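You operate a simulated robot arm through the tools that you are given. There is no shell and no other tool. Be economical: measure what you need, move in short steps, check, and stop when the job is done.

You are at the controls of a simulated robot arm. One attempt, no reset.

JOB
Put things in order on the dining table. At the end: the brown paper ball stands where the glass with the yellow rings stood; the glass with the blue rings stands where the grey notebook (marked "BILLS") stood; the grey notebook stands where the brown paper ball stood; the glass with the yellow rings is on the yellow coaster; the brown wooden pad with the green sole stands on top of the white bowl of jelly; whatever was shut is shut again. Leave all else as you found it, and nothing knocked over. Set down upright: glass with the yellow rings.

It is judged by the outcome, as a careful person would: the job done as asked, and still so three seconds after it is handed in. It fails if anything else is knocked over, pushed out of place, dropped, spilled or broken.

ROBOT AND FRAMES
A 7-joint arm with a two-finger parallel gripper, fixed in place. Base frame: the origin is at the foot of the arm, x ahead of it, y to its left, z up; the work surface is at about z = 750. Readings come in mm, rad, newtons and seconds.
With the tool pointing down near the work surface it reaches from about 200 to 680 mm from the base axis. Its first joint turns from -1.152 to 1.152 rad. Payload 2.4 kg.
Tool frame: the origin (TCP) lies between the finger pads and is the grasp point; the fingertips stand 30 mm ahead of it; z points along the fingers, y is the line along which they close. The gripper opens to 94 mm. The fingers are 28 mm wide and 10 mm thick; the gripper's body (50 by 96 mm) begins 55 mm behind the TCP.
Orientation is told as [roll, pitch, yaw] about the base's x, y, z axes, in that order, counted from this pose: with the fingers straight down and closing along the base's y, the tool's x points along the base's -x, its y along +y and its z along -z.

CONTROLS
- The arm moves only by the tool nudge_tool. Its argument "deltas" is one flat list of numbers, 7 for each row, row after row: the closure in counts, from 0 (fully open) to 255 (shut), then the shift along the base's x, y, z in units of 25 mm (1.0 is 25 mm), then the turn, a rotation vector about the base's x, y, z in units of 5 degrees (1.0 is 5 degrees). In form: [fingers, tx, ty, tz, rx, ry, rz, fingers, tx, ty, tz, rx, ry, rz, ...]. A call has 1 to 12 rows; each row shifts and turns the commanded pose from where the row before left it. A call with a number of a shift or a turn outside -1 to 1 is refused whole. Each row takes 0.2 s and may step no farther than 50 mm and 0.15 rad from the row before; otherwise, or with a gripper value out of range, the whole call is refused. A pose out of reach is approached as far as the arm can. The call stops where the force on the tool passes 40 N (or 10 N more than at its start, if that is more) or the arm is blocked; 0.2 s more then pass. Each finger travels about 153 mm/s and halts on what it meets, pressing with about 34 N; the grip force reading is that of the motor and also rises with nothing between the fingers. The clock runs only during rows and for 0.2 s after the last one: add rows that do not move to give the fingers time. The reply holds the time, the measured pose of the TCP, the force on the tool along the base axes, the opening and the grip force, in the units named above and with some noise, with the torque about the TCP (base axes, N m) and any sound that the robot's microphone picked up, and new pictures: "pictures" is both (left out), scene, wrist or none.
- Cameras (640 x 400 px; columns grow to the right, rows downward): "scene" is fixed at [36.1, 471.2, 1445.7]; the picture's right is [-0.76, -0.65, 0.00], its down [-0.35, 0.40, -0.85] and it looks along [0.55, -0.64, -0.53] (base axes); focal length 321 px, centre (320, 200). "wrist" rides on the gripper at [76, 14, -103] in the tool frame; the picture's right is [-0.18, 0.98, 0.00], its down [-0.75, -0.14, -0.64] and it looks along [-0.63, -0.12, 0.77] (tool axes); focal length 243 px, centre (320, 200). There is no depth. A picture from a camera that has moved, and an enlarged one, comes with that camera's place and axes in the base frame and with its lens.
- close_up(camera, box): a new picture of the part [left, top, right, bottom] of that camera's present view, enlarged. No time passes.
- finish_job(): hands the job in; it is judged then, once.

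Work in short steps. Places have to be worked out from the pictures, the camera data and where the tool is seen: move nearer, look again, correct. Check each grasp and each placing, and mend what went wrong. You have 120 turns and 200 pictures in all, those below and enlarged ones among them. Open the gripper and draw the arm clear of the work before you hand the job in, unless the task says otherwise; then end with one line.

The tools are called after "Emit:" as a command line: name --argument value ..., lists and objects as JSON in quotes. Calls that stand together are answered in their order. nudge_tool: Moves the arm, as the interface text tells. Its arguments: {"type":"object","properties":{"deltas":{"type":"array","items":{"type":"number"}},"pictures":{"type":"string","enum":["both","scene","wrist","none"]}},"required":["deltas"]} The other tools are called the same way: close_up (camera, box) takes an enlarged picture of a part of a camera's view; finish_job () hands the job in.

At the start:

```text
time_s: 0.0
eef_pos: [397.6, -5.0, 1025.0]
ee_rot: [0.0, 0.0, 0.002]
contact_force: [-0.5, 0.4, -1.2]
torque: [0.0, -0.01, -0.05]
opening: 93.8
grasp_force: 0.0
```

scene: 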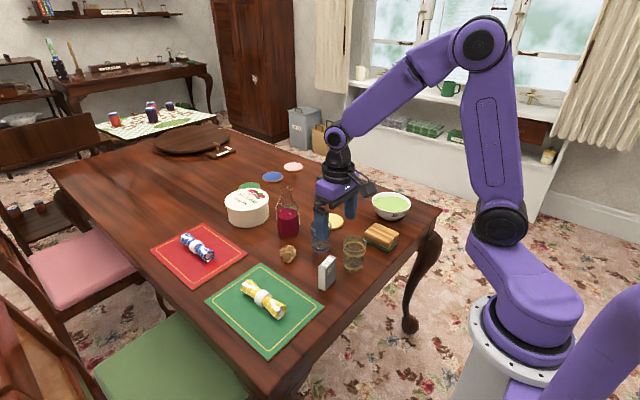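
wrist: 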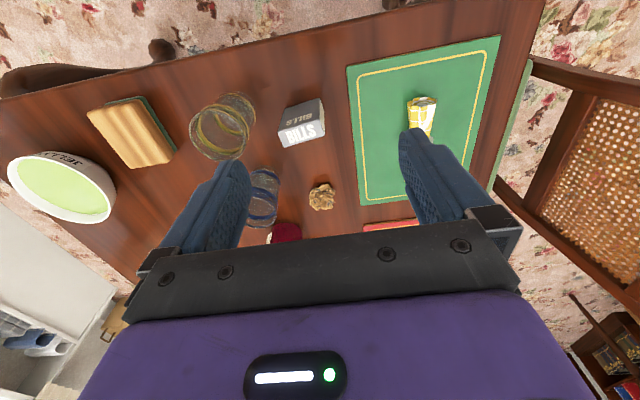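

I start by looking closely at the items from the scene camera and from the wrist camera.

Emit:
close_up --camera "scene" --box '[220, 150, 440, 300]'

Emit:
close_up --camera "wrist" --box '[0, 60, 440, 260]'

```text
2.67 times, centred on (330, 225) of scene
camera zoom: at [36.1, 471.2, 1445.7], right [-0.76, -0.65, 0.0], down [-0.35, 0.4, -0.85], along [0.55, -0.64, -0.53], focal length 855 px, centre (293, 133)
```

zoom: 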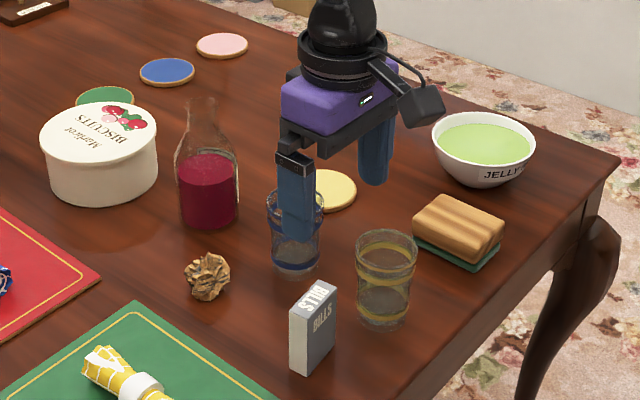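

```text
1.45 times, centred on (220, 160) of wrist
camera zoom: at [321.4, 9.1, 1128.4], right [0.18, 0.98, 0.0], down [0.75, -0.14, 0.64], along [0.63, -0.12, -0.77], focal length 353 px, centre (466, 258)
```

zoom: 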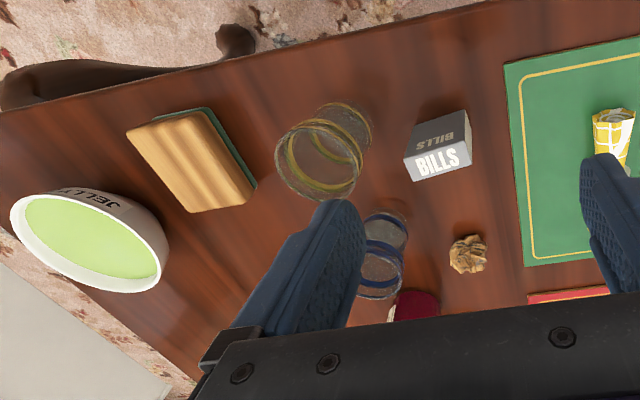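

From the pictures I judge: yellow-ring glass about (429,-145), height about 105. Blue glass (562,-144), ball (607,-43), notebook (447,-42), coaster (619,-289), pad (423,-295) and bowl (479,-446). I move above the yellow glass and look.

Emit:
nudge_tool --deltas '[0, 0.21, -0.93, 0, 0, 0, 0, 0, 0.21, -0.93, 0, 0, 0, 0, 0, 0.21, -0.93, -0.6, 0, 0, 0, 0, 0.21, -0.93, -0.9, 0, 0, 0, 0, 0.21, -0.93, -0.9, 0, 0, 0, 0, 0.21, -0.93, -0.9, 0, 0, 0, 0, 0, 0, -0.9, 0, 0, 0]'

```text
time_s: 1.6
eef_pos: [429.4, -145.3, 921.8]
ee_rot: [0.001, 0.001, 0.002]
contact_force: [0.8, -0.1, -0.4]
torque: [0.0, -0.01, 0.0]
opening: 94.0
grasp_force: 0.0
camera wrist: at [352.7, -131.2, 1023.8], right [0.18, 0.98, 0.0], down [0.75, -0.14, 0.64], along [0.63, -0.12, -0.77], focal length 243 px, centre (320, 200)
```

scene: 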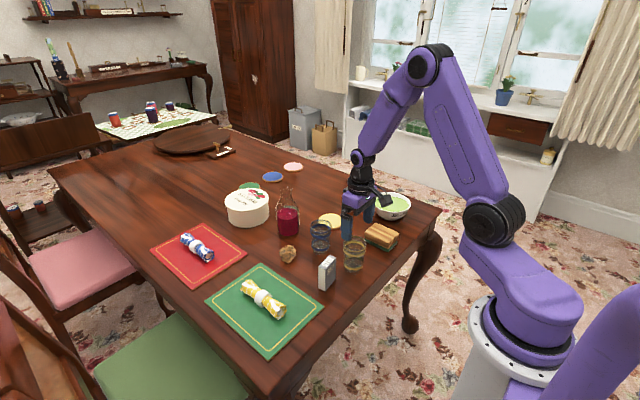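
wrist: 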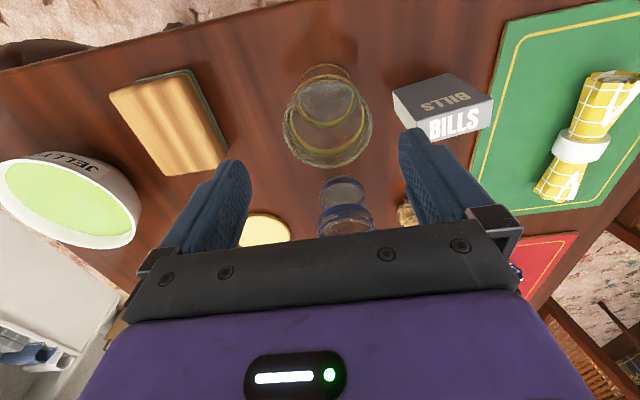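

The view is now clear of the arm, so I take one close scene picture to refine the coaster, blue glass and ball.

Emit:
close_up --camera "scene" --box '[260, 180, 420, 300]'

Emit:
close_up --camera "wrist" --box '[100, 40, 500, 240]'

```text
3.33 times, centred on (340, 240) of scene
camera zoom: at [36.1, 471.1, 1445.7], right [-0.76, -0.65, 0.0], down [-0.35, 0.4, -0.85], along [0.55, -0.64, -0.53], focal length 1069 px, centre (253, 67)
```

zoom: 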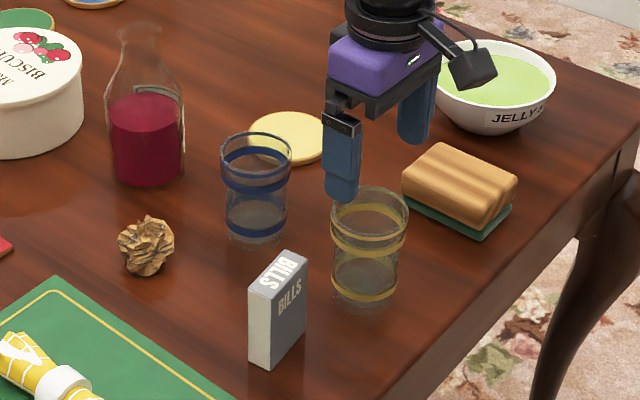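

```text
1.60 times, centred on (300, 140) of wrist
camera zoom: at [352.7, -131.2, 1023.8], right [0.18, 0.98, 0.0], down [0.75, -0.14, 0.64], along [0.63, -0.12, -0.77], focal length 388 px, centre (352, 296)
```

zoom: 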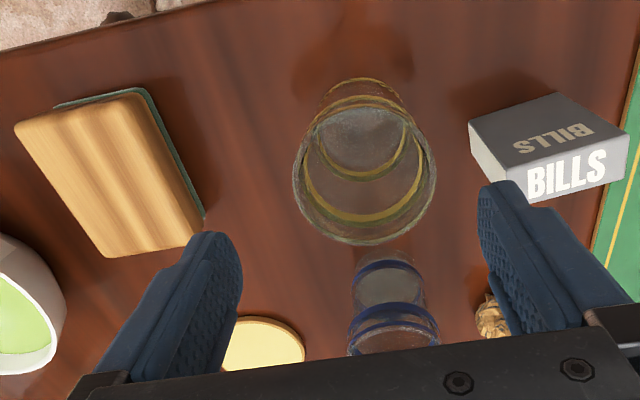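

The glass rim lies centred between the fingers, at about (427,-143). I lower straight down to z of about 812 with the gripper open.

Emit:
nudge_tool --deltas '[0, -0.05, 0.05, -0.9, 0, 0, 0, 0, 0, 0, -0.9, 0, 0, 0, 0, 0, 0, -0.9, 0, 0, 0, 0, 0, 0, -0.9, 0, 0, 0, 0, 0, 0, -0.8, 0, 0, 0, 0, 0, 0, 0, 0, 0, 0]'

```text
time_s: 3.0
eef_pos: [426.5, -142.7, 810.3]
ee_rot: [0.0, 0.001, -0.001]
contact_force: [0.1, 0.4, 0.8]
torque: [-0.03, 0.02, 0.0]
opening: 94.0
grasp_force: 0.2
camera wrist: at [350.9, -128.3, 912.7], right [0.18, 0.98, 0.0], down [0.75, -0.14, 0.64], along [0.63, -0.12, -0.77], focal length 243 px, centre (320, 200)
```

scene: 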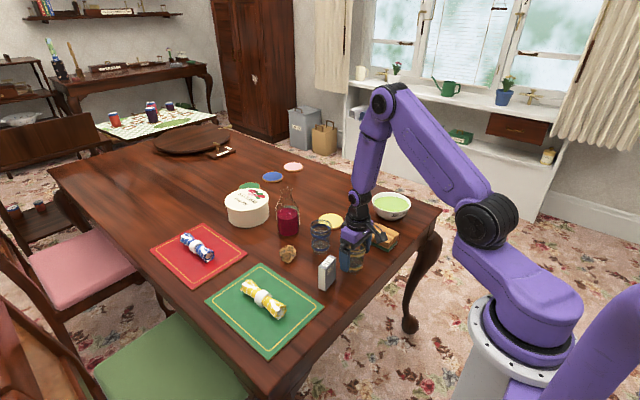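
wrist: 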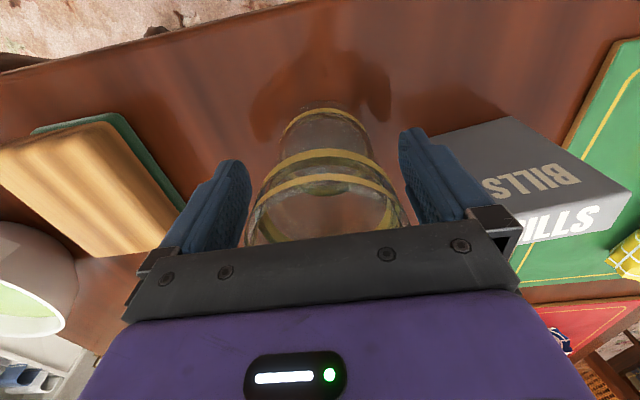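

The glass is between the fingers. I close partway to find its diameter and grip it gently.

Emit:
nudge_tool --deltas '[60, 0, 0, 0, 0, 0, 0, 80, 0, 0, 0, 0, 0, 0, 100, 0, 0, 0, 0, 0, 0, 100, 0, 0, 0, 0, 0, 0, 100, 0, 0, 0, 0, 0, 0]' --pictures "wrist"

```text
time_s: 4.2
eef_pos: [427.1, -141.8, 810.7]
ee_rot: [0.0, -0.001, 0.001]
contact_force: [1.5, -0.4, -0.2]
torque: [-0.04, -0.03, 0.0]
opening: 67.1
grasp_force: 33.8
camera wrist: at [350.9, -128.3, 912.9], right [0.18, 0.98, 0.0], down [0.75, -0.14, 0.64], along [0.63, -0.12, -0.77], focal length 243 px, centre (320, 200)
```

wrist: 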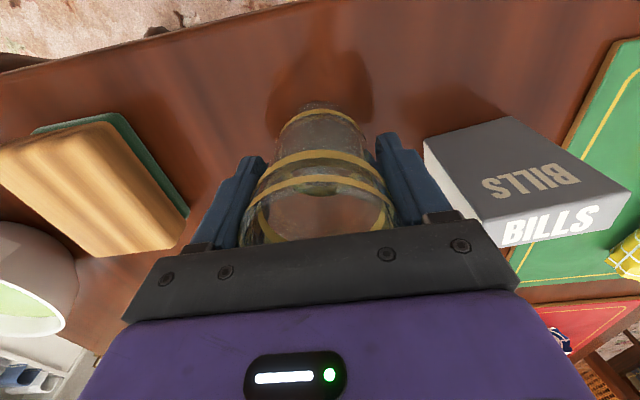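

Held firmly at 67 mm. I lift 110 mm and carry toward the coaster (625,-282), keeping above everything.

Emit:
nudge_tool --deltas '[100, 0, 0, 0.6, 0, 0, 0, 100, 0, 0, 0.9, 0, 0, 0, 100, 0, 0, 1, 0, 0, 0, 100, 0, 0, 1, 0, 0, 0, 100, 0.95, -0.7, 0.9, 0, 0, 0, 100, 0.95, -0.7, 0, 0, 0, 0, 100, 0.95, -0.7, 0, 0, 0, 0, 100, 0.95, -0.7, 0, 0, 0, 0, 100, 0.95, -0.7, 0, 0, 0, 0, 100, 0.95, -0.7, 0, 0, 0, 0, 100, 0.95, -0.7, 0, 0, 0, 0, 100, 0.95, -0.7, 0, 0, 0, 0]'

```text
time_s: 6.8
eef_pos: [615.8, -283.8, 922.2]
ee_rot: [0.001, 0.001, 0.001]
contact_force: [1.2, 0.0, -2.3]
torque: [0.02, 0.03, 0.01]
opening: 67.1
grasp_force: 33.7
camera wrist: at [540.1, -269.1, 1024.7], right [0.18, 0.98, 0.0], down [0.75, -0.14, 0.64], along [0.63, -0.12, -0.77], focal length 243 px, centre (320, 200)
```

scene: 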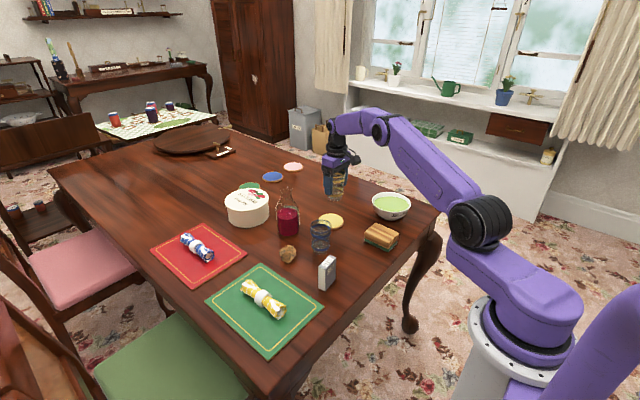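
wrist: 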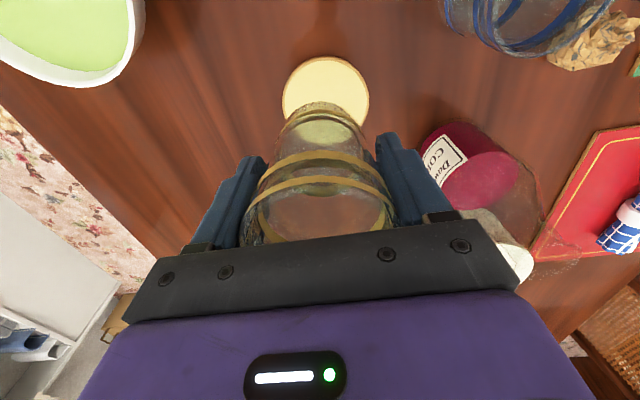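

The coaster shows up well; the wrist view puts it at about (618,-279). I check it in an enlarged scene picture before lowering.

Emit:
close_up --camera "scene" --box '[260, 160, 420, 260]'

```text
4.00 times, centred on (340, 210) of scene
camera zoom: at [36.1, 471.1, 1445.7], right [-0.76, -0.65, 0.0], down [-0.35, 0.4, -0.85], along [0.55, -0.64, -0.53], focal length 1282 px, centre (240, 160)
```

zoom: 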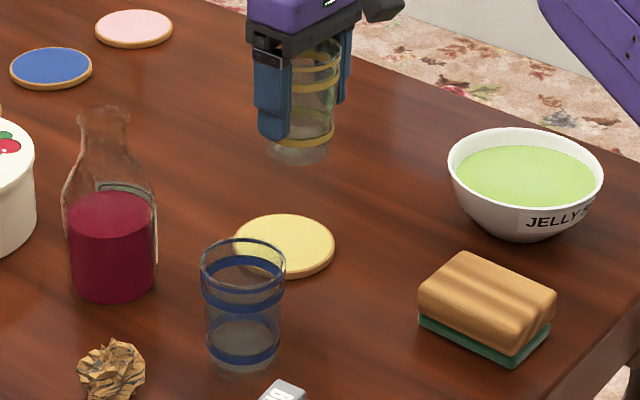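

Both views agree on about (622,-281). I lower to just above the coaster.

Emit:
nudge_tool --deltas '[100, 0.25, 0.1, -0.6, 0, 0, 0, 100, 0, 0, -0.8, 0, 0, 0, 100, 0, 0, -0.9, 0, 0, 0, 100, 0, 0, -0.9, 0, 0, 0, 100, 0, 0, -0.6, 0, 0, 0, 100, 0, 0, -0.2, 0, 0, 0, 100, 0, 0, 0, 0, 0, 0]'

```text
time_s: 8.4
eef_pos: [623.5, -279.8, 820.6]
ee_rot: [-0.001, -0.002, 0.0]
contact_force: [0.5, -0.1, -2.4]
torque: [0.01, 0.02, -0.02]
opening: 67.0
grasp_force: 33.8
camera wrist: at [547.4, -265.9, 923.3], right [0.18, 0.98, 0.0], down [0.75, -0.14, 0.64], along [0.63, -0.12, -0.77], focal length 243 px, centre (320, 200)
```

scene: 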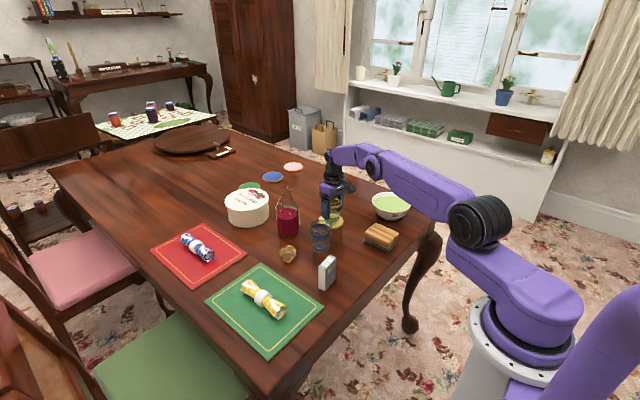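
wrist: 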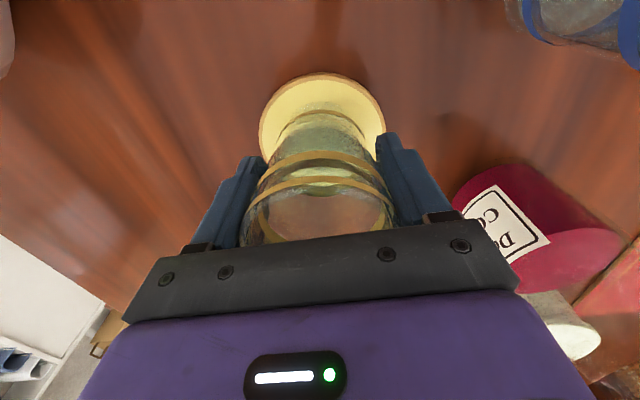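

The glass sits well over the coaster, about 4 mm short in x. I correct that and lower in small steps until it makes contact.

Emit:
nudge_tool --deltas '[100, 0.14, 0, -0.06, 0, 0, 0, 100, 0, 0, -0.06, 0, 0, 0, 100, 0, 0, -0.06, 0, 0, 0]' --pictures "none"

```text
time_s: 9.2
eef_pos: [627.8, -281.2, 818.4]
ee_rot: [-0.001, -0.006, 0.0]
contact_force: [-3.9, 1.5, 20.3]
torque: [0.01, 0.25, 0.02]
opening: 67.3
grasp_force: 34.1
```

It is in contact with the coaster at TCP z 818. I relax upward slightly, open, then rise clear.

Emit:
nudge_tool --deltas '[100, 0, 0, 0.06, 0, 0, 0, 90, 0, 0, 0, 0, 0, 0, 60, 0, 0, 0, 0, 0, 0, 0, 0, 0, 0, 0, 0, 0, 0, 0, 0, 0, 0, 0, 0]'

```text
time_s: 10.4
eef_pos: [626.4, -280.3, 818.1]
ee_rot: [0.0, 0.001, 0.0]
contact_force: [0.2, 0.0, 0.1]
torque: [0.01, 0.02, -0.03]
opening: 93.9
grasp_force: 0.0
camera wrist: at [550.4, -266.1, 920.4], right [0.18, 0.98, 0.0], down [0.75, -0.14, 0.64], along [0.63, -0.12, -0.77], focal length 243 px, centre (320, 200)
```

scene: 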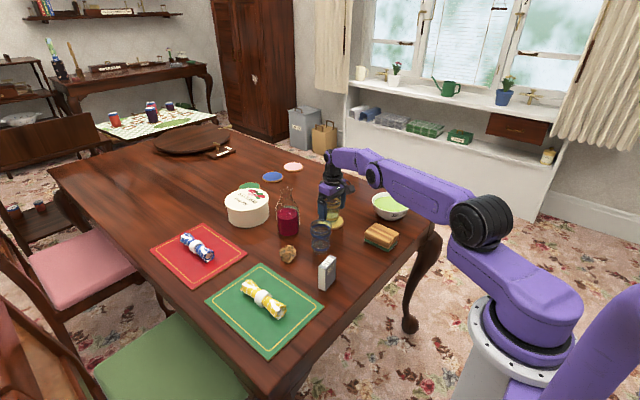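
wrist: 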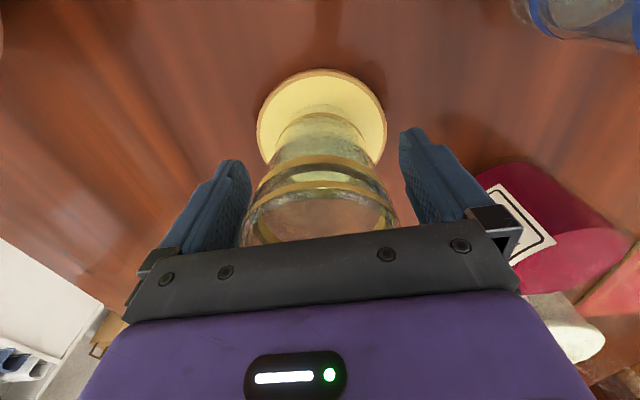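

Released and standing well on the coaster. I rise, then travel toward the ball, keeping x lower on the way past the tall carafe.

Emit:
nudge_tool --deltas '[0, 0, 0, 0.7, 0, 0, 0, 0, 0, 0, 1, 0, 0, 0, 0, 0, 0, 1, 0, 0, 0, 0, 0, 0, 1, 0, 0, 0, 0, -0.9, 0.2, 1, 0, 0, 0, 0, -0.9, 1, 0, 0, 0, 0, 0, -0.2, 1, 0, 0, 0, 0, 0, 0, 1, 0, 0, 0, 0, 0, 0, 1, 0, 0, 0, 0, 0, 0, 1, 0, 0, 0, 0, 0, 0, 1, 0, 0, 0, 0]' --pictures "none"

Emit:
nudge_tool --deltas '[0, 0, 1, 0, 0, 0, 0, 0, 0, 1, 0, 0, 0, 0, 0, 0.2, 1, 0, 0, 0, 0, 0, 0.2, 0.35, -0.5, 0, 0, 0, 0, 0, 0, -0.8, 0, 0, 0]'

```text
time_s: 12.8
eef_pos: [580.8, -125.1, 935.5]
ee_rot: [0.001, -0.001, 0.002]
contact_force: [-0.1, 0.2, -0.6]
torque: [-0.01, 0.0, -0.01]
opening: 94.2
grasp_force: 0.0
```

```text
time_s: 14.0
eef_pos: [589.4, -41.5, 902.6]
ee_rot: [-0.001, 0.002, 0.0]
contact_force: [0.7, 1.0, -0.2]
torque: [0.0, -0.01, 0.01]
opening: 94.0
grasp_force: 0.1
camera wrist: at [512.5, -26.6, 1005.7], right [0.18, 0.98, 0.0], down [0.75, -0.14, 0.64], along [0.63, -0.12, -0.77], focal length 243 px, centre (320, 200)
```

scene: 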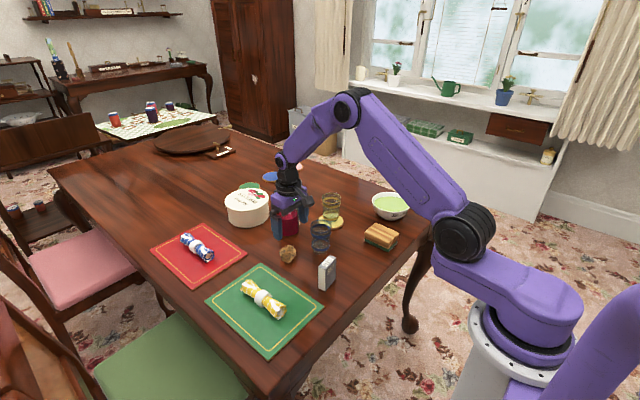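
wrist: 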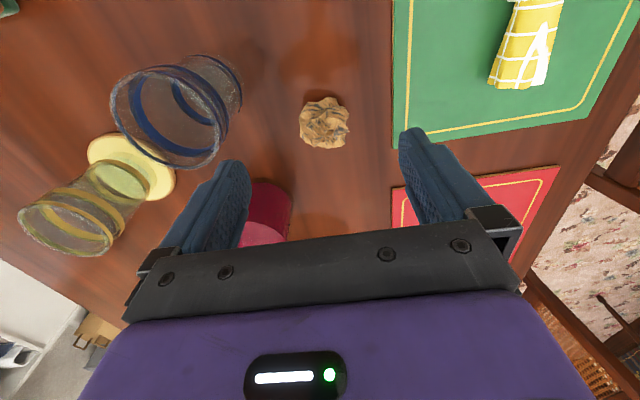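

Ball at about (606,-41), width about 50, exactly in line with the fingers. I move over it and down to z of about 785.

Emit:
nudge_tool --deltas '[0, 0.68, 0, 0, 0, 0, 0, 0, 0, 0, -0.9, 0, 0, 0, 0, 0, 0, -0.9, 0, 0, 0, 0, 0, 0, -0.9, 0, 0, 0, 0, 0, 0, -0.9, 0, 0, 0, 0, 0, 0, -0.8, 0, 0, 0, 0, 0, 0, -0.28, 0, 0, 0, 0, 0, 0, 0, 0, 0, 0]'

```text
time_s: 15.8
eef_pos: [604.2, -42.7, 784.2]
ee_rot: [0.0, 0.001, -0.001]
contact_force: [0.0, 0.1, -0.9]
torque: [0.01, 0.0, 0.0]
opening: 94.1
grasp_force: 0.1
camera wrist: at [528.3, -28.1, 887.2], right [0.18, 0.98, 0.0], down [0.75, -0.14, 0.64], along [0.63, -0.12, -0.77], focal length 243 px, centre (320, 200)
```

scene: 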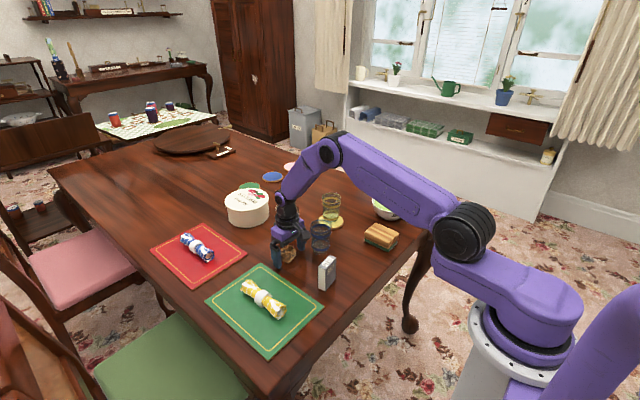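
wrist: 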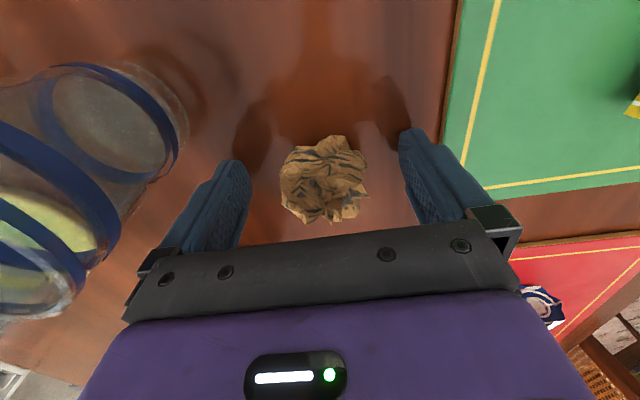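

The ball is centred between the fingers. I close on it gradually.

Emit:
nudge_tool --deltas '[80, 0, 0, 0, 0, 0, 0, 110, 0, 0, 0, 0, 0, 0, 130, 0, 0, 0, 0, 0, 0, 140, 0, 0, 0, 0, 0, 0, 140, 0, 0, 0, 0, 0, 0]' --pictures "wrist"

```text
time_s: 17.0
eef_pos: [604.5, -42.4, 784.6]
ee_rot: [-0.002, 0.001, -0.001]
contact_force: [0.4, 0.7, -0.4]
torque: [0.01, 0.03, -0.01]
opening: 49.2
grasp_force: 34.4
camera wrist: at [528.3, -28.1, 887.5], right [0.18, 0.98, 0.0], down [0.75, -0.14, 0.64], along [0.63, -0.12, -0.77], focal length 243 px, centre (320, 200)
```

wrist: 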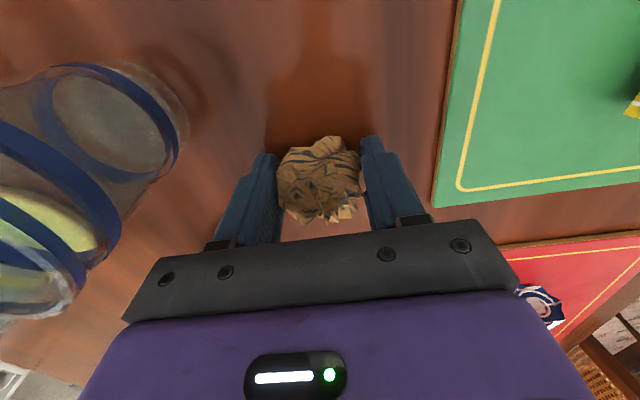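

Held at 49 mm; the ball's place is about (606,-42). I lift 120 mm and go to the yellow glass's old place at (427,-142).

Emit:
nudge_tool --deltas '[140, 0, 0, 0.8, 0, 0, 0, 140, 0, 0, 1, 0, 0, 0, 140, 0, 0, 1, 0, 0, 0, 140, -0.9, -0.5, 1, 0, 0, 0, 140, -0.9, -0.5, 1, 0, 0, 0, 140, -0.9, -0.5, 0, 0, 0, 0, 140, -0.9, -0.5, 0, 0, 0, 0, 140, -0.9, -0.5, 0, 0, 0, 0, 140, -0.9, -0.5, 0, 0, 0, 0, 140, -0.9, -0.5, 0, 0, 0, 0, 140, -0.9, -0.5, 0, 0, 0, 0]' --pictures "none"

Emit:
nudge_tool --deltas '[140, 0, 0, -0.9, 0, 0, 0, 140, 0, 0, -0.9, 0, 0, 0, 140, 0, 0, -0.9, 0, 0, 0, 140, 0, 0, -0.9, 0, 0, 0, 140, 0, 0, -0.8, 0, 0, 0, 140, 0, 0, 0, 0, 0, 0]'

```text
time_s: 19.4
eef_pos: [423.0, -140.9, 905.8]
ee_rot: [0.0, 0.001, 0.002]
contact_force: [-0.8, 0.3, 0.1]
torque: [0.01, 0.0, -0.05]
opening: 48.7
grasp_force: 33.8
```

```text
time_s: 20.8
eef_pos: [421.7, -140.6, 795.9]
ee_rot: [0.0, -0.002, -0.001]
contact_force: [0.2, 0.4, 0.2]
torque: [0.01, -0.02, 0.01]
opening: 48.6
grasp_force: 34.2
camera wrist: at [346.8, -126.6, 898.4], right [0.18, 0.98, 0.0], down [0.75, -0.14, 0.64], along [0.63, -0.12, -0.77], focal length 243 px, centre (320, 200)
```

scene: 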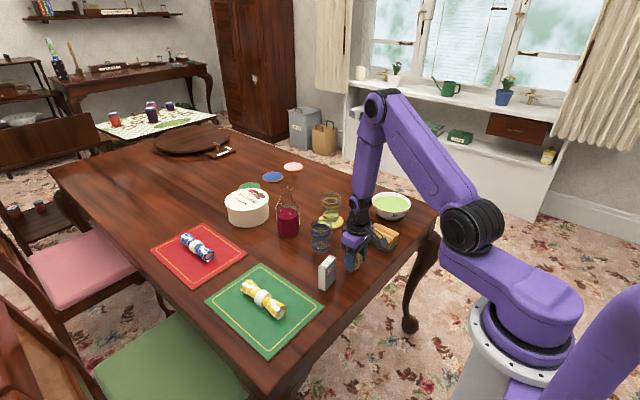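
wrist: 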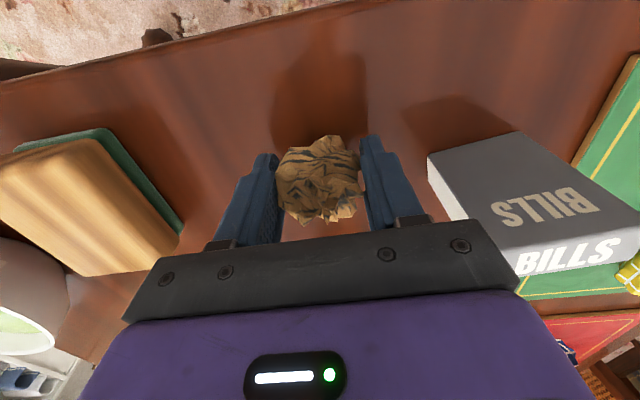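

Just above the spot, I correct x by 4 mm and lower the last 11 mm to the same height it was gripped at.

Emit:
nudge_tool --deltas '[140, 0.14, -0.05, -0.2, 0, 0, 0, 140, 0, 0, -0.16, 0, 0, 0, 140, 0, 0, -0.1, 0, 0, 0, 140, 0, 0, 0, 0, 0, 0]' --pictures "none"

```text
time_s: 21.8
eef_pos: [427.0, -142.3, 784.6]
ee_rot: [0.0, 0.001, 0.002]
contact_force: [-2.0, 0.7, 15.5]
torque: [0.32, 0.1, 0.03]
opening: 48.5
grasp_force: 33.6
```

It has touched down (15 N). I open slowly.

Emit:
nudge_tool --deltas '[125, 0, 0, 0, 0, 0, 0, 100, 0, 0, 0, 0, 0, 0, 60, 0, 0, 0, 0, 0, 0, 20, 0, 0, 0, 0, 0, 0, 20, 0, 0, 0, 0, 0, 0]' --pictures "wrist"

```text
time_s: 23.0
eef_pos: [426.9, -142.1, 785.1]
ee_rot: [-0.001, -0.001, -0.003]
contact_force: [-0.8, 0.0, -0.1]
torque: [0.03, -0.02, 0.0]
opening: 86.7
grasp_force: 0.0
camera wrist: at [351.5, -128.3, 886.9], right [0.18, 0.98, 0.0], down [0.75, -0.14, 0.64], along [0.63, -0.12, -0.77], focal length 243 px, centre (320, 200)
```

wrist: 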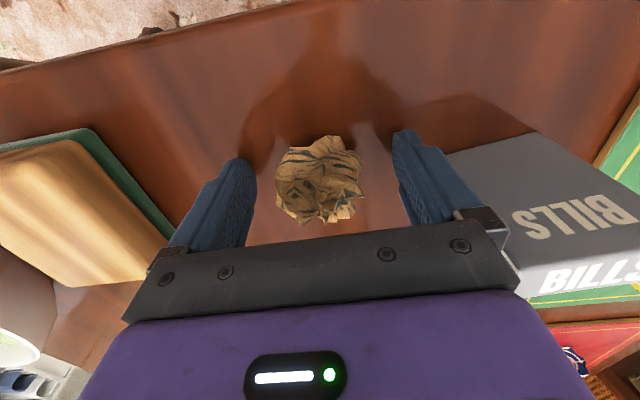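

The ball rests still. I rise to z 900 and move over the notebook at (447,-42).

Emit:
nudge_tool --deltas '[20, 0, 0, 0.8, 0, 0, 0, 0, 0, 0, 1, 0, 0, 0, 0, 0, 0, 1, 0, 0, 0, 0, 0, 0, 1, 0, 0, 0, 0, 0.2, 1, 0.8, 0, 0, 0, 0, 0.2, 1, 0, 0, 0, 0, 0, 0.2, 1, 0, 0, 0, 0, 0, 0.2, 1, 0, 0, 0, 0, 0, 0, 0, 0, 0, 0, 0]'

```text
time_s: 25.0
eef_pos: [448.0, -43.5, 899.0]
ee_rot: [-0.001, 0.0, -0.002]
contact_force: [0.1, 0.8, -0.4]
torque: [0.03, 0.0, 0.0]
opening: 93.9
grasp_force: 0.1
camera wrist: at [371.6, -29.9, 1002.3], right [0.18, 0.98, 0.0], down [0.75, -0.14, 0.64], along [0.63, -0.12, -0.77], focal length 243 px, centre (320, 200)
```

scene: 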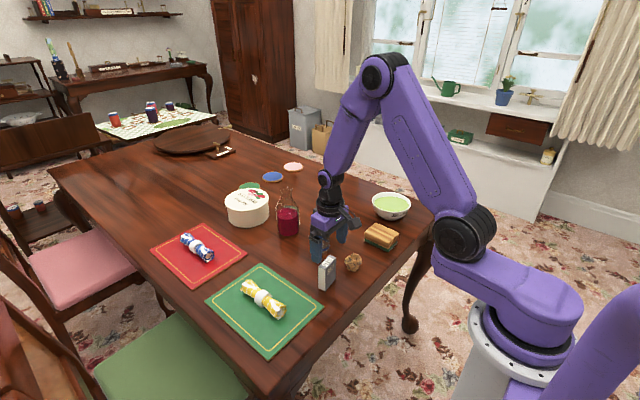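
wrist: 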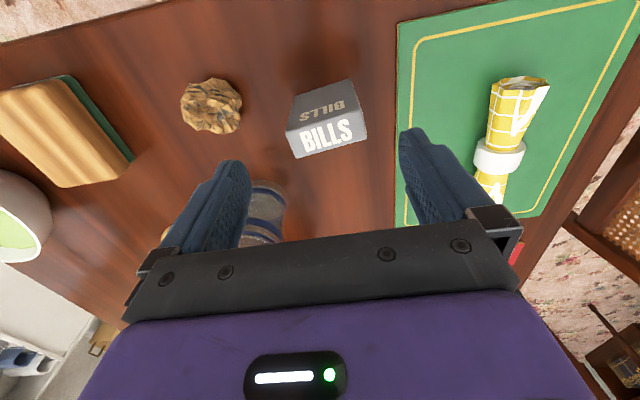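

The notebook seems turned a few degrees, so I enlarge it to measure its yaw.

Emit:
close_up --camera "wrist" --box '[260, 60, 400, 180]'

Emit:
close_up --camera "scene" --box '[290, 240, 370, 300]'

```text
3.33 times, centred on (330, 120) of wrist
camera zoom: at [371.6, -29.9, 1002.3], right [0.18, 0.98, 0.0], down [0.75, -0.14, 0.64], along [0.63, -0.12, -0.77], focal length 809 px, centre (287, 467)
```

zoom: 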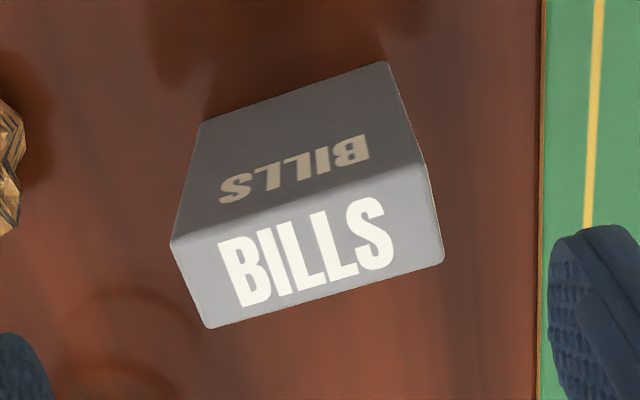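

```text
6.67 times, centred on (330, 270) of scene
camera zoom: at [36.1, 471.2, 1445.7], right [-0.76, -0.65, 0.0], down [-0.35, 0.4, -0.85], along [0.55, -0.64, -0.53], focal length 2138 px, centre (253, -267)
```

zoom: 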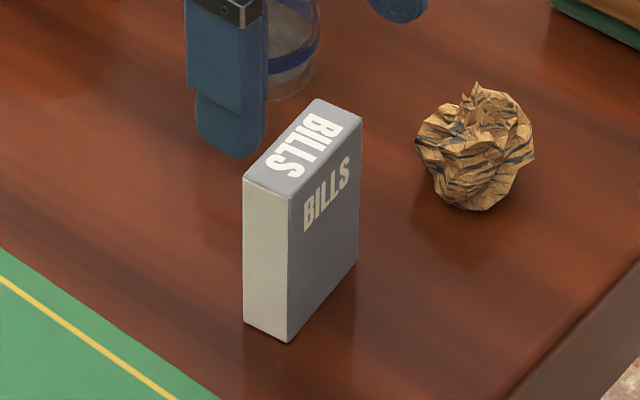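

Notebook: 58 x 22 mm, centre about (449,-41), yawed about +6.6°. I turn the gripper to match and lower to z of about 796.

Emit:
nudge_tool --deltas '[0, 0.05, 0.1, 0, 0, 0, 0.66, 0, 0, 0, 0, 0, 0, 0.66, 0, 0, 0, -0.9, 0, 0, 0, 0, 0, 0, -0.9, 0, 0, 0, 0, 0, 0, -0.9, 0, 0, 0, 0, 0, 0, -0.9, 0, 0, 0, 0, 0, 0, -0.5, 0, 0, 0, 0, 0, 0, 0, 0, 0, 0]'

```text
time_s: 26.8
eef_pos: [449.6, -41.6, 795.9]
ee_rot: [0.001, 0.0, 0.115]
contact_force: [-0.2, -0.5, -0.1]
torque: [-0.03, -0.01, -0.05]
opening: 94.0
grasp_force: 0.1
camera wrist: at [372.4, -35.7, 899.1], right [0.07, 1.0, 0.0], down [0.76, -0.05, 0.64], along [0.64, -0.04, -0.77], focal length 243 px, centre (320, 200)
```

scene: 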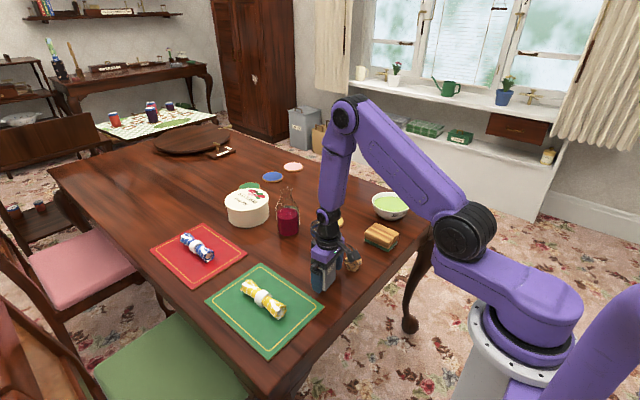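
wrist: 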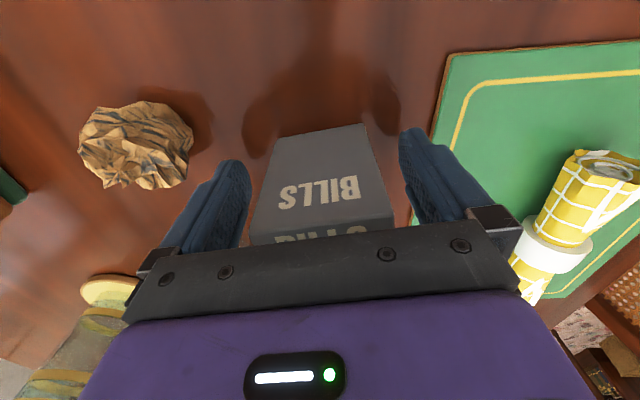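

No contact, and the notebook is between the fingers. I close.

Emit:
nudge_tool --deltas '[60, 0, 0, 0, 0, 0, 0, 85, 0, 0, 0, 0, 0, 0, 105, 0, 0, 0, 0, 0, 0, 120, 0, 0, 0, 0, 0, 0, 120, 0, 0, 0, 0, 0, 0]' --pictures "wrist"

```text
time_s: 28.0
eef_pos: [450.7, -40.3, 796.3]
ee_rot: [0.0, 0.0, 0.113]
contact_force: [0.3, -0.1, 0.5]
torque: [0.03, -0.03, -0.01]
opening: 62.1
grasp_force: 33.8
camera wrist: at [372.3, -35.7, 899.3], right [0.07, 1.0, 0.0], down [0.76, -0.05, 0.64], along [0.64, -0.04, -0.77], focal length 243 px, centre (320, 200)
```

wrist: 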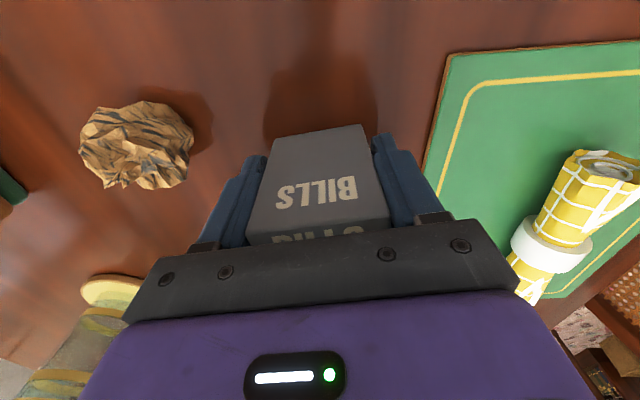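

Gripped at 62 mm. I lift 50 mm and carry along x to the ball's old place at (606,-42).

Emit:
nudge_tool --deltas '[120, 0, 0, 0.6, 0, 0, 0, 120, 0, 0, 0.8, 0, 0, 0, 120, 0, 0, 0.6, 0, 0, 0, 120, 0.9, 0, 0, 0, 0, 0, 120, 0.9, 0, 0, 0, 0, 0, 120, 0.9, 0, 0, 0, 0, 0, 120, 0.9, -0.04, 0, 0, 0, 0, 120, 0.9, 0, 0, 0, 0, 0, 120, 0.9, 0, 0, 0, 0, 0, 120, 0.85, 0, 0, 0, 0, 0, 120, 0, 0, -0.8, 0, 0, 0, 120, 0, 0, -0.6, 0, 0, 0]'

```text
time_s: 30.6
eef_pos: [605.6, -42.7, 811.7]
ee_rot: [0.0, 0.0, 0.116]
contact_force: [-0.9, 0.1, -1.1]
torque: [-0.02, -0.01, 0.01]
opening: 61.6
grasp_force: 33.3
camera wrist: at [527.8, -36.8, 914.8], right [0.07, 1.0, 0.0], down [0.76, -0.05, 0.64], along [0.64, -0.04, -0.77], focal length 243 px, centre (320, 200)
```

scene: 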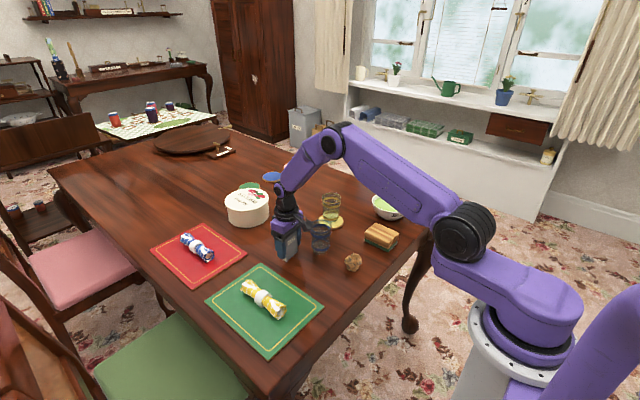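
wrist: 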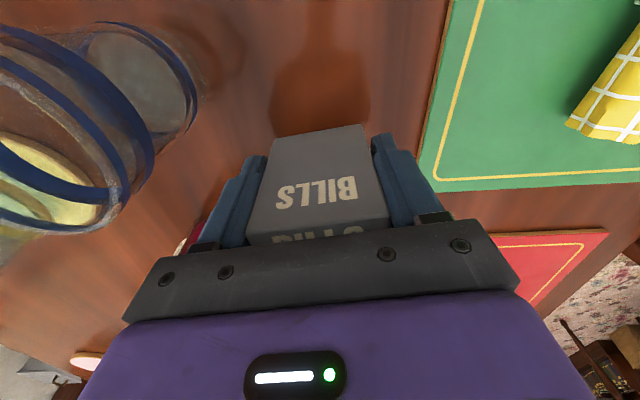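

Right above the spot. I lower the last 16 mm slowly.

Emit:
nudge_tool --deltas '[120, 0.02, 0, -0.3, 0, 0, 0, 120, 0, 0, -0.2, 0, 0, 0, 120, 0, 0, -0.08, 0, 0, 0, 120, 0, 0, -0.06, 0, 0, 0, 120, 0, 0, 0, 0, 0, 0]' --pictures "none"

```text
time_s: 31.8
eef_pos: [605.0, -42.2, 796.4]
ee_rot: [0.001, 0.001, 0.115]
contact_force: [-4.9, 1.2, 10.0]
torque: [0.04, 0.21, 0.03]
opening: 61.7
grasp_force: 33.8
```

Touched down with 10 N. I open slowly and rise.

Emit:
nudge_tool --deltas '[95, 0, 0, 0, 0, 0, 0, 60, 0, 0, 0, 0, 0, 0, 10, 0, 0, 0, 0, 0, 0, 10, 0, 0, 0, 0, 0, 0, 10, 0, 0, 0.5, 0, 0, 0, 10, 0, 0, 0.9, 0, 0, 0, 10, 0, 0, 1, 0, 0, 0, 0, 0, 0, 1, 0, 0, 0, 0, 0, 0, 1, 0, 0, 0]'

```text
time_s: 33.8
eef_pos: [605.7, -42.9, 905.9]
ee_rot: [0.001, 0.001, 0.115]
contact_force: [-0.9, 1.1, -0.3]
torque: [0.0, -0.02, 0.02]
opening: 93.9
grasp_force: 0.0
camera wrist: at [528.4, -36.7, 1008.3], right [0.07, 1.0, 0.0], down [0.77, -0.05, 0.64], along [0.64, -0.04, -0.77], focal length 243 px, centre (320, 200)
```

scene: 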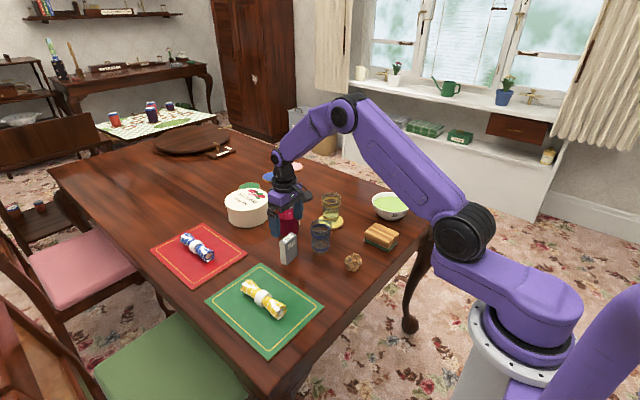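
wrist: 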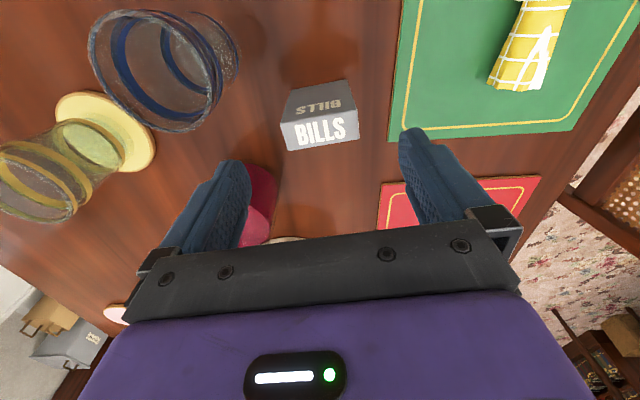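

The notebook stands in place. Next I move above the blue glass at about (564,-146), turning the tool back to yaw 0.

Emit:
nudge_tool --deltas '[0, -0.4, -0.95, 0, 0, 0, -0.66, 0, -0.4, -0.95, 0, 0, 0, -0.66, 0, -0.4, -0.95, 0, 0, 0, 0, 0, -0.46, -0.95, 0, 0, 0, 0, 0, 0, -0.3, 0, 0, 0, 0, 0, 0, 0, 0, 0, 0, 0]'

Emit:
close_up --camera "wrist" --box '[220, 50, 420, 210]'

```text
time_s: 35.2
eef_pos: [564.6, -145.8, 906.6]
ee_rot: [-0.001, 0.001, 0.0]
contact_force: [0.0, -0.1, 0.3]
torque: [0.05, 0.04, 0.03]
opening: 94.1
grasp_force: 0.0
camera wrist: at [488.0, -130.6, 1008.5], right [0.18, 0.98, 0.0], down [0.75, -0.14, 0.64], along [0.63, -0.12, -0.77], focal length 243 px, centre (320, 200)
```

scene: 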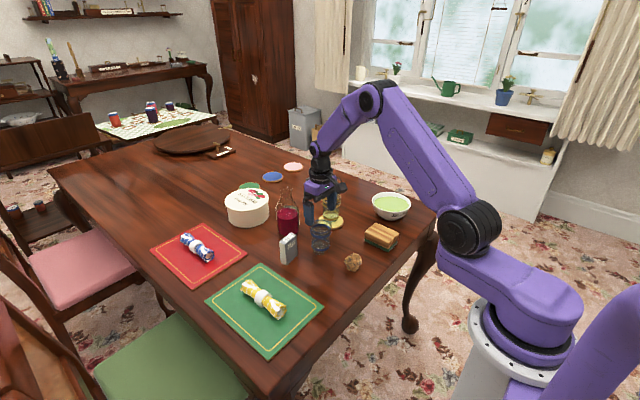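
wrist: 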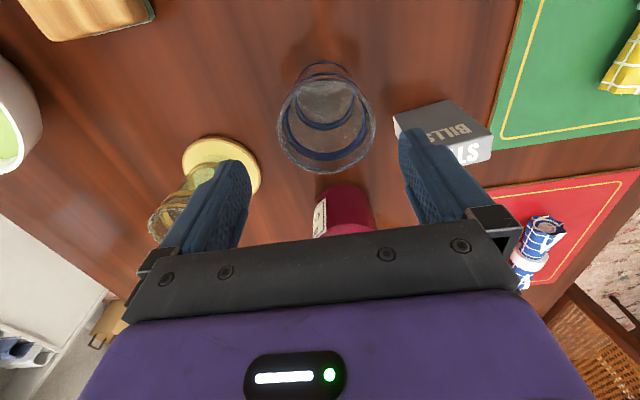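

```text
2.50 times, centred on (320, 130) of wrist
camera zoom: at [488.0, -130.6, 1008.5], right [0.18, 0.98, 0.0], down [0.75, -0.14, 0.64], along [0.63, -0.12, -0.77], focal length 606 px, centre (320, 375)
```

zoom: 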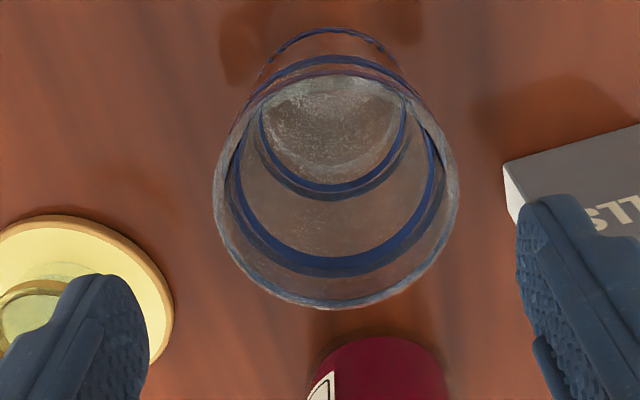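

The rim centre lies at about (557,-141) and its width matches the yellow glass. I shift there and lower to z 811.

Emit:
nudge_tool --deltas '[0, -0.3, 0.16, 0, 0, 0, 0, 0, 0, 0, -0.8, 0, 0, 0, 0, 0, 0, -0.9, 0, 0, 0, 0, 0, 0, -0.9, 0, 0, 0, 0, 0, 0, -0.9, 0, 0, 0, 0, 0, 0, -0.3, 0, 0, 0, 0, 0, 0, 0, 0, 0, 0]' --pictures "wrist"

```text
time_s: 36.8
eef_pos: [558.4, -139.7, 811.2]
ee_rot: [-0.001, -0.001, 0.001]
contact_force: [-0.1, 0.4, 1.3]
torque: [-0.01, 0.0, 0.02]
opening: 93.9
grasp_force: 0.1
camera wrist: at [481.8, -125.3, 913.9], right [0.18, 0.98, 0.0], down [0.75, -0.14, 0.64], along [0.63, -0.12, -0.77], focal length 243 px, centre (320, 200)
```

wrist: 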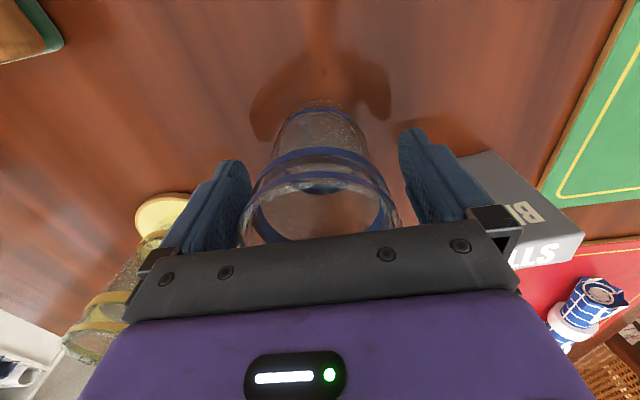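

The view matches the earlier yellow-glass grasp. I close.

Emit:
nudge_tool --deltas '[60, 0, 0, 0, 0, 0, 0, 80, 0, 0, 0, 0, 0, 0, 100, 0, 0, 0, 0, 0, 0, 100, 0, 0, 0, 0, 0, 0, 100, 0, 0, 0, 0, 0, 0]' --pictures "wrist"

```text
time_s: 38.0
eef_pos: [556.4, -140.3, 810.9]
ee_rot: [0.0, 0.001, 0.0]
contact_force: [-0.1, -0.5, -0.3]
torque: [0.01, 0.03, -0.01]
opening: 66.8
grasp_force: 34.3
camera wrist: at [481.7, -125.3, 914.1], right [0.18, 0.98, 0.0], down [0.75, -0.14, 0.64], along [0.63, -0.12, -0.77], focal length 243 px, centre (320, 200)
```

wrist: 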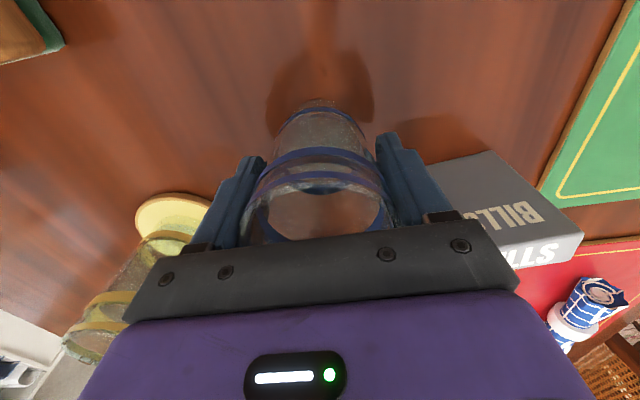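

Held at 67 mm. I lift 80 mm and carry it to the notebook's old place at (449,-41).

Emit:
nudge_tool --deltas '[100, 0, 0, 0.6, 0, 0, 0, 100, 0, 0, 0.9, 0, 0, 0, 100, 0, 0, 0.9, 0, 0, 0, 100, -0.9, 0.8, 0.8, 0, 0, 0, 100, -0.9, 0.8, 0, 0, 0, 0, 100, -0.9, 0.8, 0, 0, 0, 0, 100, -0.9, 0.8, 0, 0, 0, 0, 100, -0.75, 0.8, 0, 0, 0, 0, 100, 0, 0, -0.9, 0, 0, 0, 100, 0, 0, -0.9, 0, 0, 0, 100, 0, 0, -0.9, 0, 0, 0, 100, 0, 0, 0, 0, 0, 0]'

```text
time_s: 40.6
eef_pos: [449.1, -39.4, 821.3]
ee_rot: [0.001, -0.001, 0.001]
contact_force: [0.3, -0.7, -1.9]
torque: [-0.02, 0.05, 0.03]
opening: 67.1
grasp_force: 33.2
camera wrist: at [372.0, -25.3, 923.2], right [0.18, 0.98, 0.0], down [0.75, -0.14, 0.64], along [0.63, -0.12, -0.77], focal length 243 px, centre (320, 200)
```

scene: 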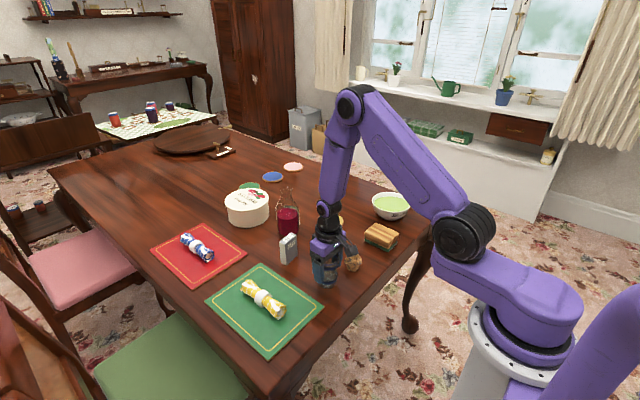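
wrist: 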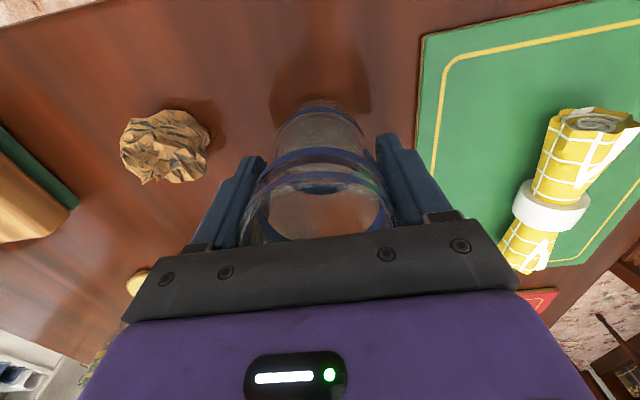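

Above the spot at (449,-40). I lower the last 10 mm gently.

Emit:
nudge_tool --deltas '[100, 0, -0.05, -0.25, 0, 0, 0, 100, 0, 0, -0.1, 0, 0, 0, 100, 0, 0, -0.07, 0, 0, 0, 100, 0, 0, 0, 0, 0, 0]' --pictures "none"

```text
time_s: 41.6
eef_pos: [448.3, -41.3, 810.4]
ee_rot: [0.001, -0.002, 0.002]
contact_force: [-0.3, 0.0, -1.2]
torque: [0.02, 0.01, 0.03]
opening: 67.0
grasp_force: 34.3
```

Almost there, no load yet. Another 1–2 mm.

Emit:
nudge_tool --deltas '[100, 0, 0, -0.04, 0, 0, 0, 100, 0, 0, -0.03, 0, 0, 0, 100, 0, 0, 0, 0, 0, 0]' --pictures "none"

```text
time_s: 42.4
eef_pos: [448.3, -41.3, 811.4]
ee_rot: [0.001, -0.002, 0.0]
contact_force: [-4.3, -3.5, 22.9]
torque: [0.13, -0.09, -0.02]
opening: 67.3
grasp_force: 34.9
```

In contact. I ease 1 mm up, open slowly and rise.

Emit:
nudge_tool --deltas '[100, 0, 0, 0.05, 0, 0, 0, 80, 0, 0, 0, 0, 0, 0, 50, 0, 0, 0, 0, 0, 0, 0, 0, 0, 0, 0, 0, 0, 0, 0, 0, 0, 0, 0, 0, 0, 0, 0, 0.6, 0, 0, 0, 0, 0, 0, 0.9, 0, 0, 0, 0, 0, 0, 1, 0, 0, 0, 0, 0, 0, 1, 0, 0, 0]'

```text
time_s: 44.4
eef_pos: [448.6, -42.3, 898.9]
ee_rot: [0.0, 0.0, 0.0]
contact_force: [0.2, 0.0, 0.1]
torque: [-0.02, -0.02, -0.02]
opening: 93.8
grasp_force: 0.0
camera wrist: at [373.7, -27.5, 1001.8], right [0.18, 0.98, 0.0], down [0.75, -0.14, 0.64], along [0.63, -0.12, -0.77], focal length 243 px, centre (320, 200)
```

scene: 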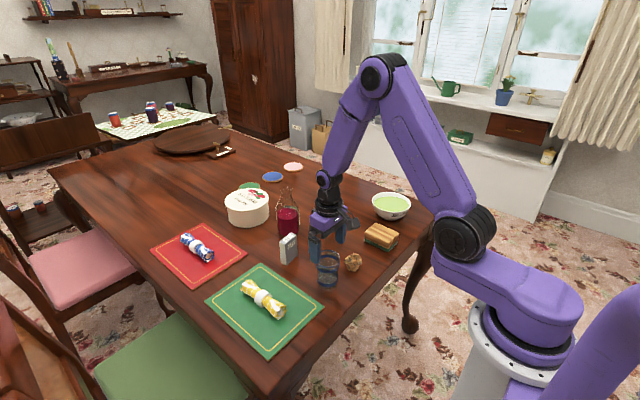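
wrist: 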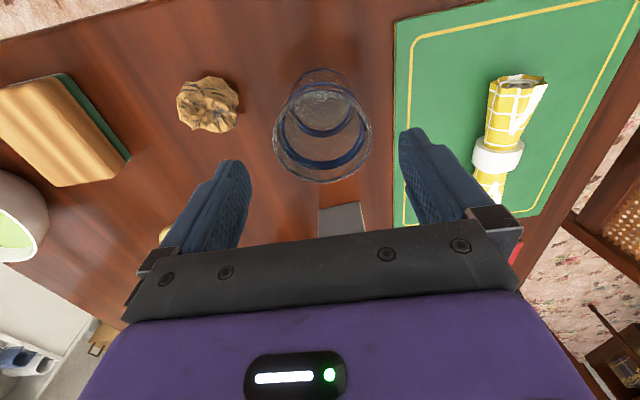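

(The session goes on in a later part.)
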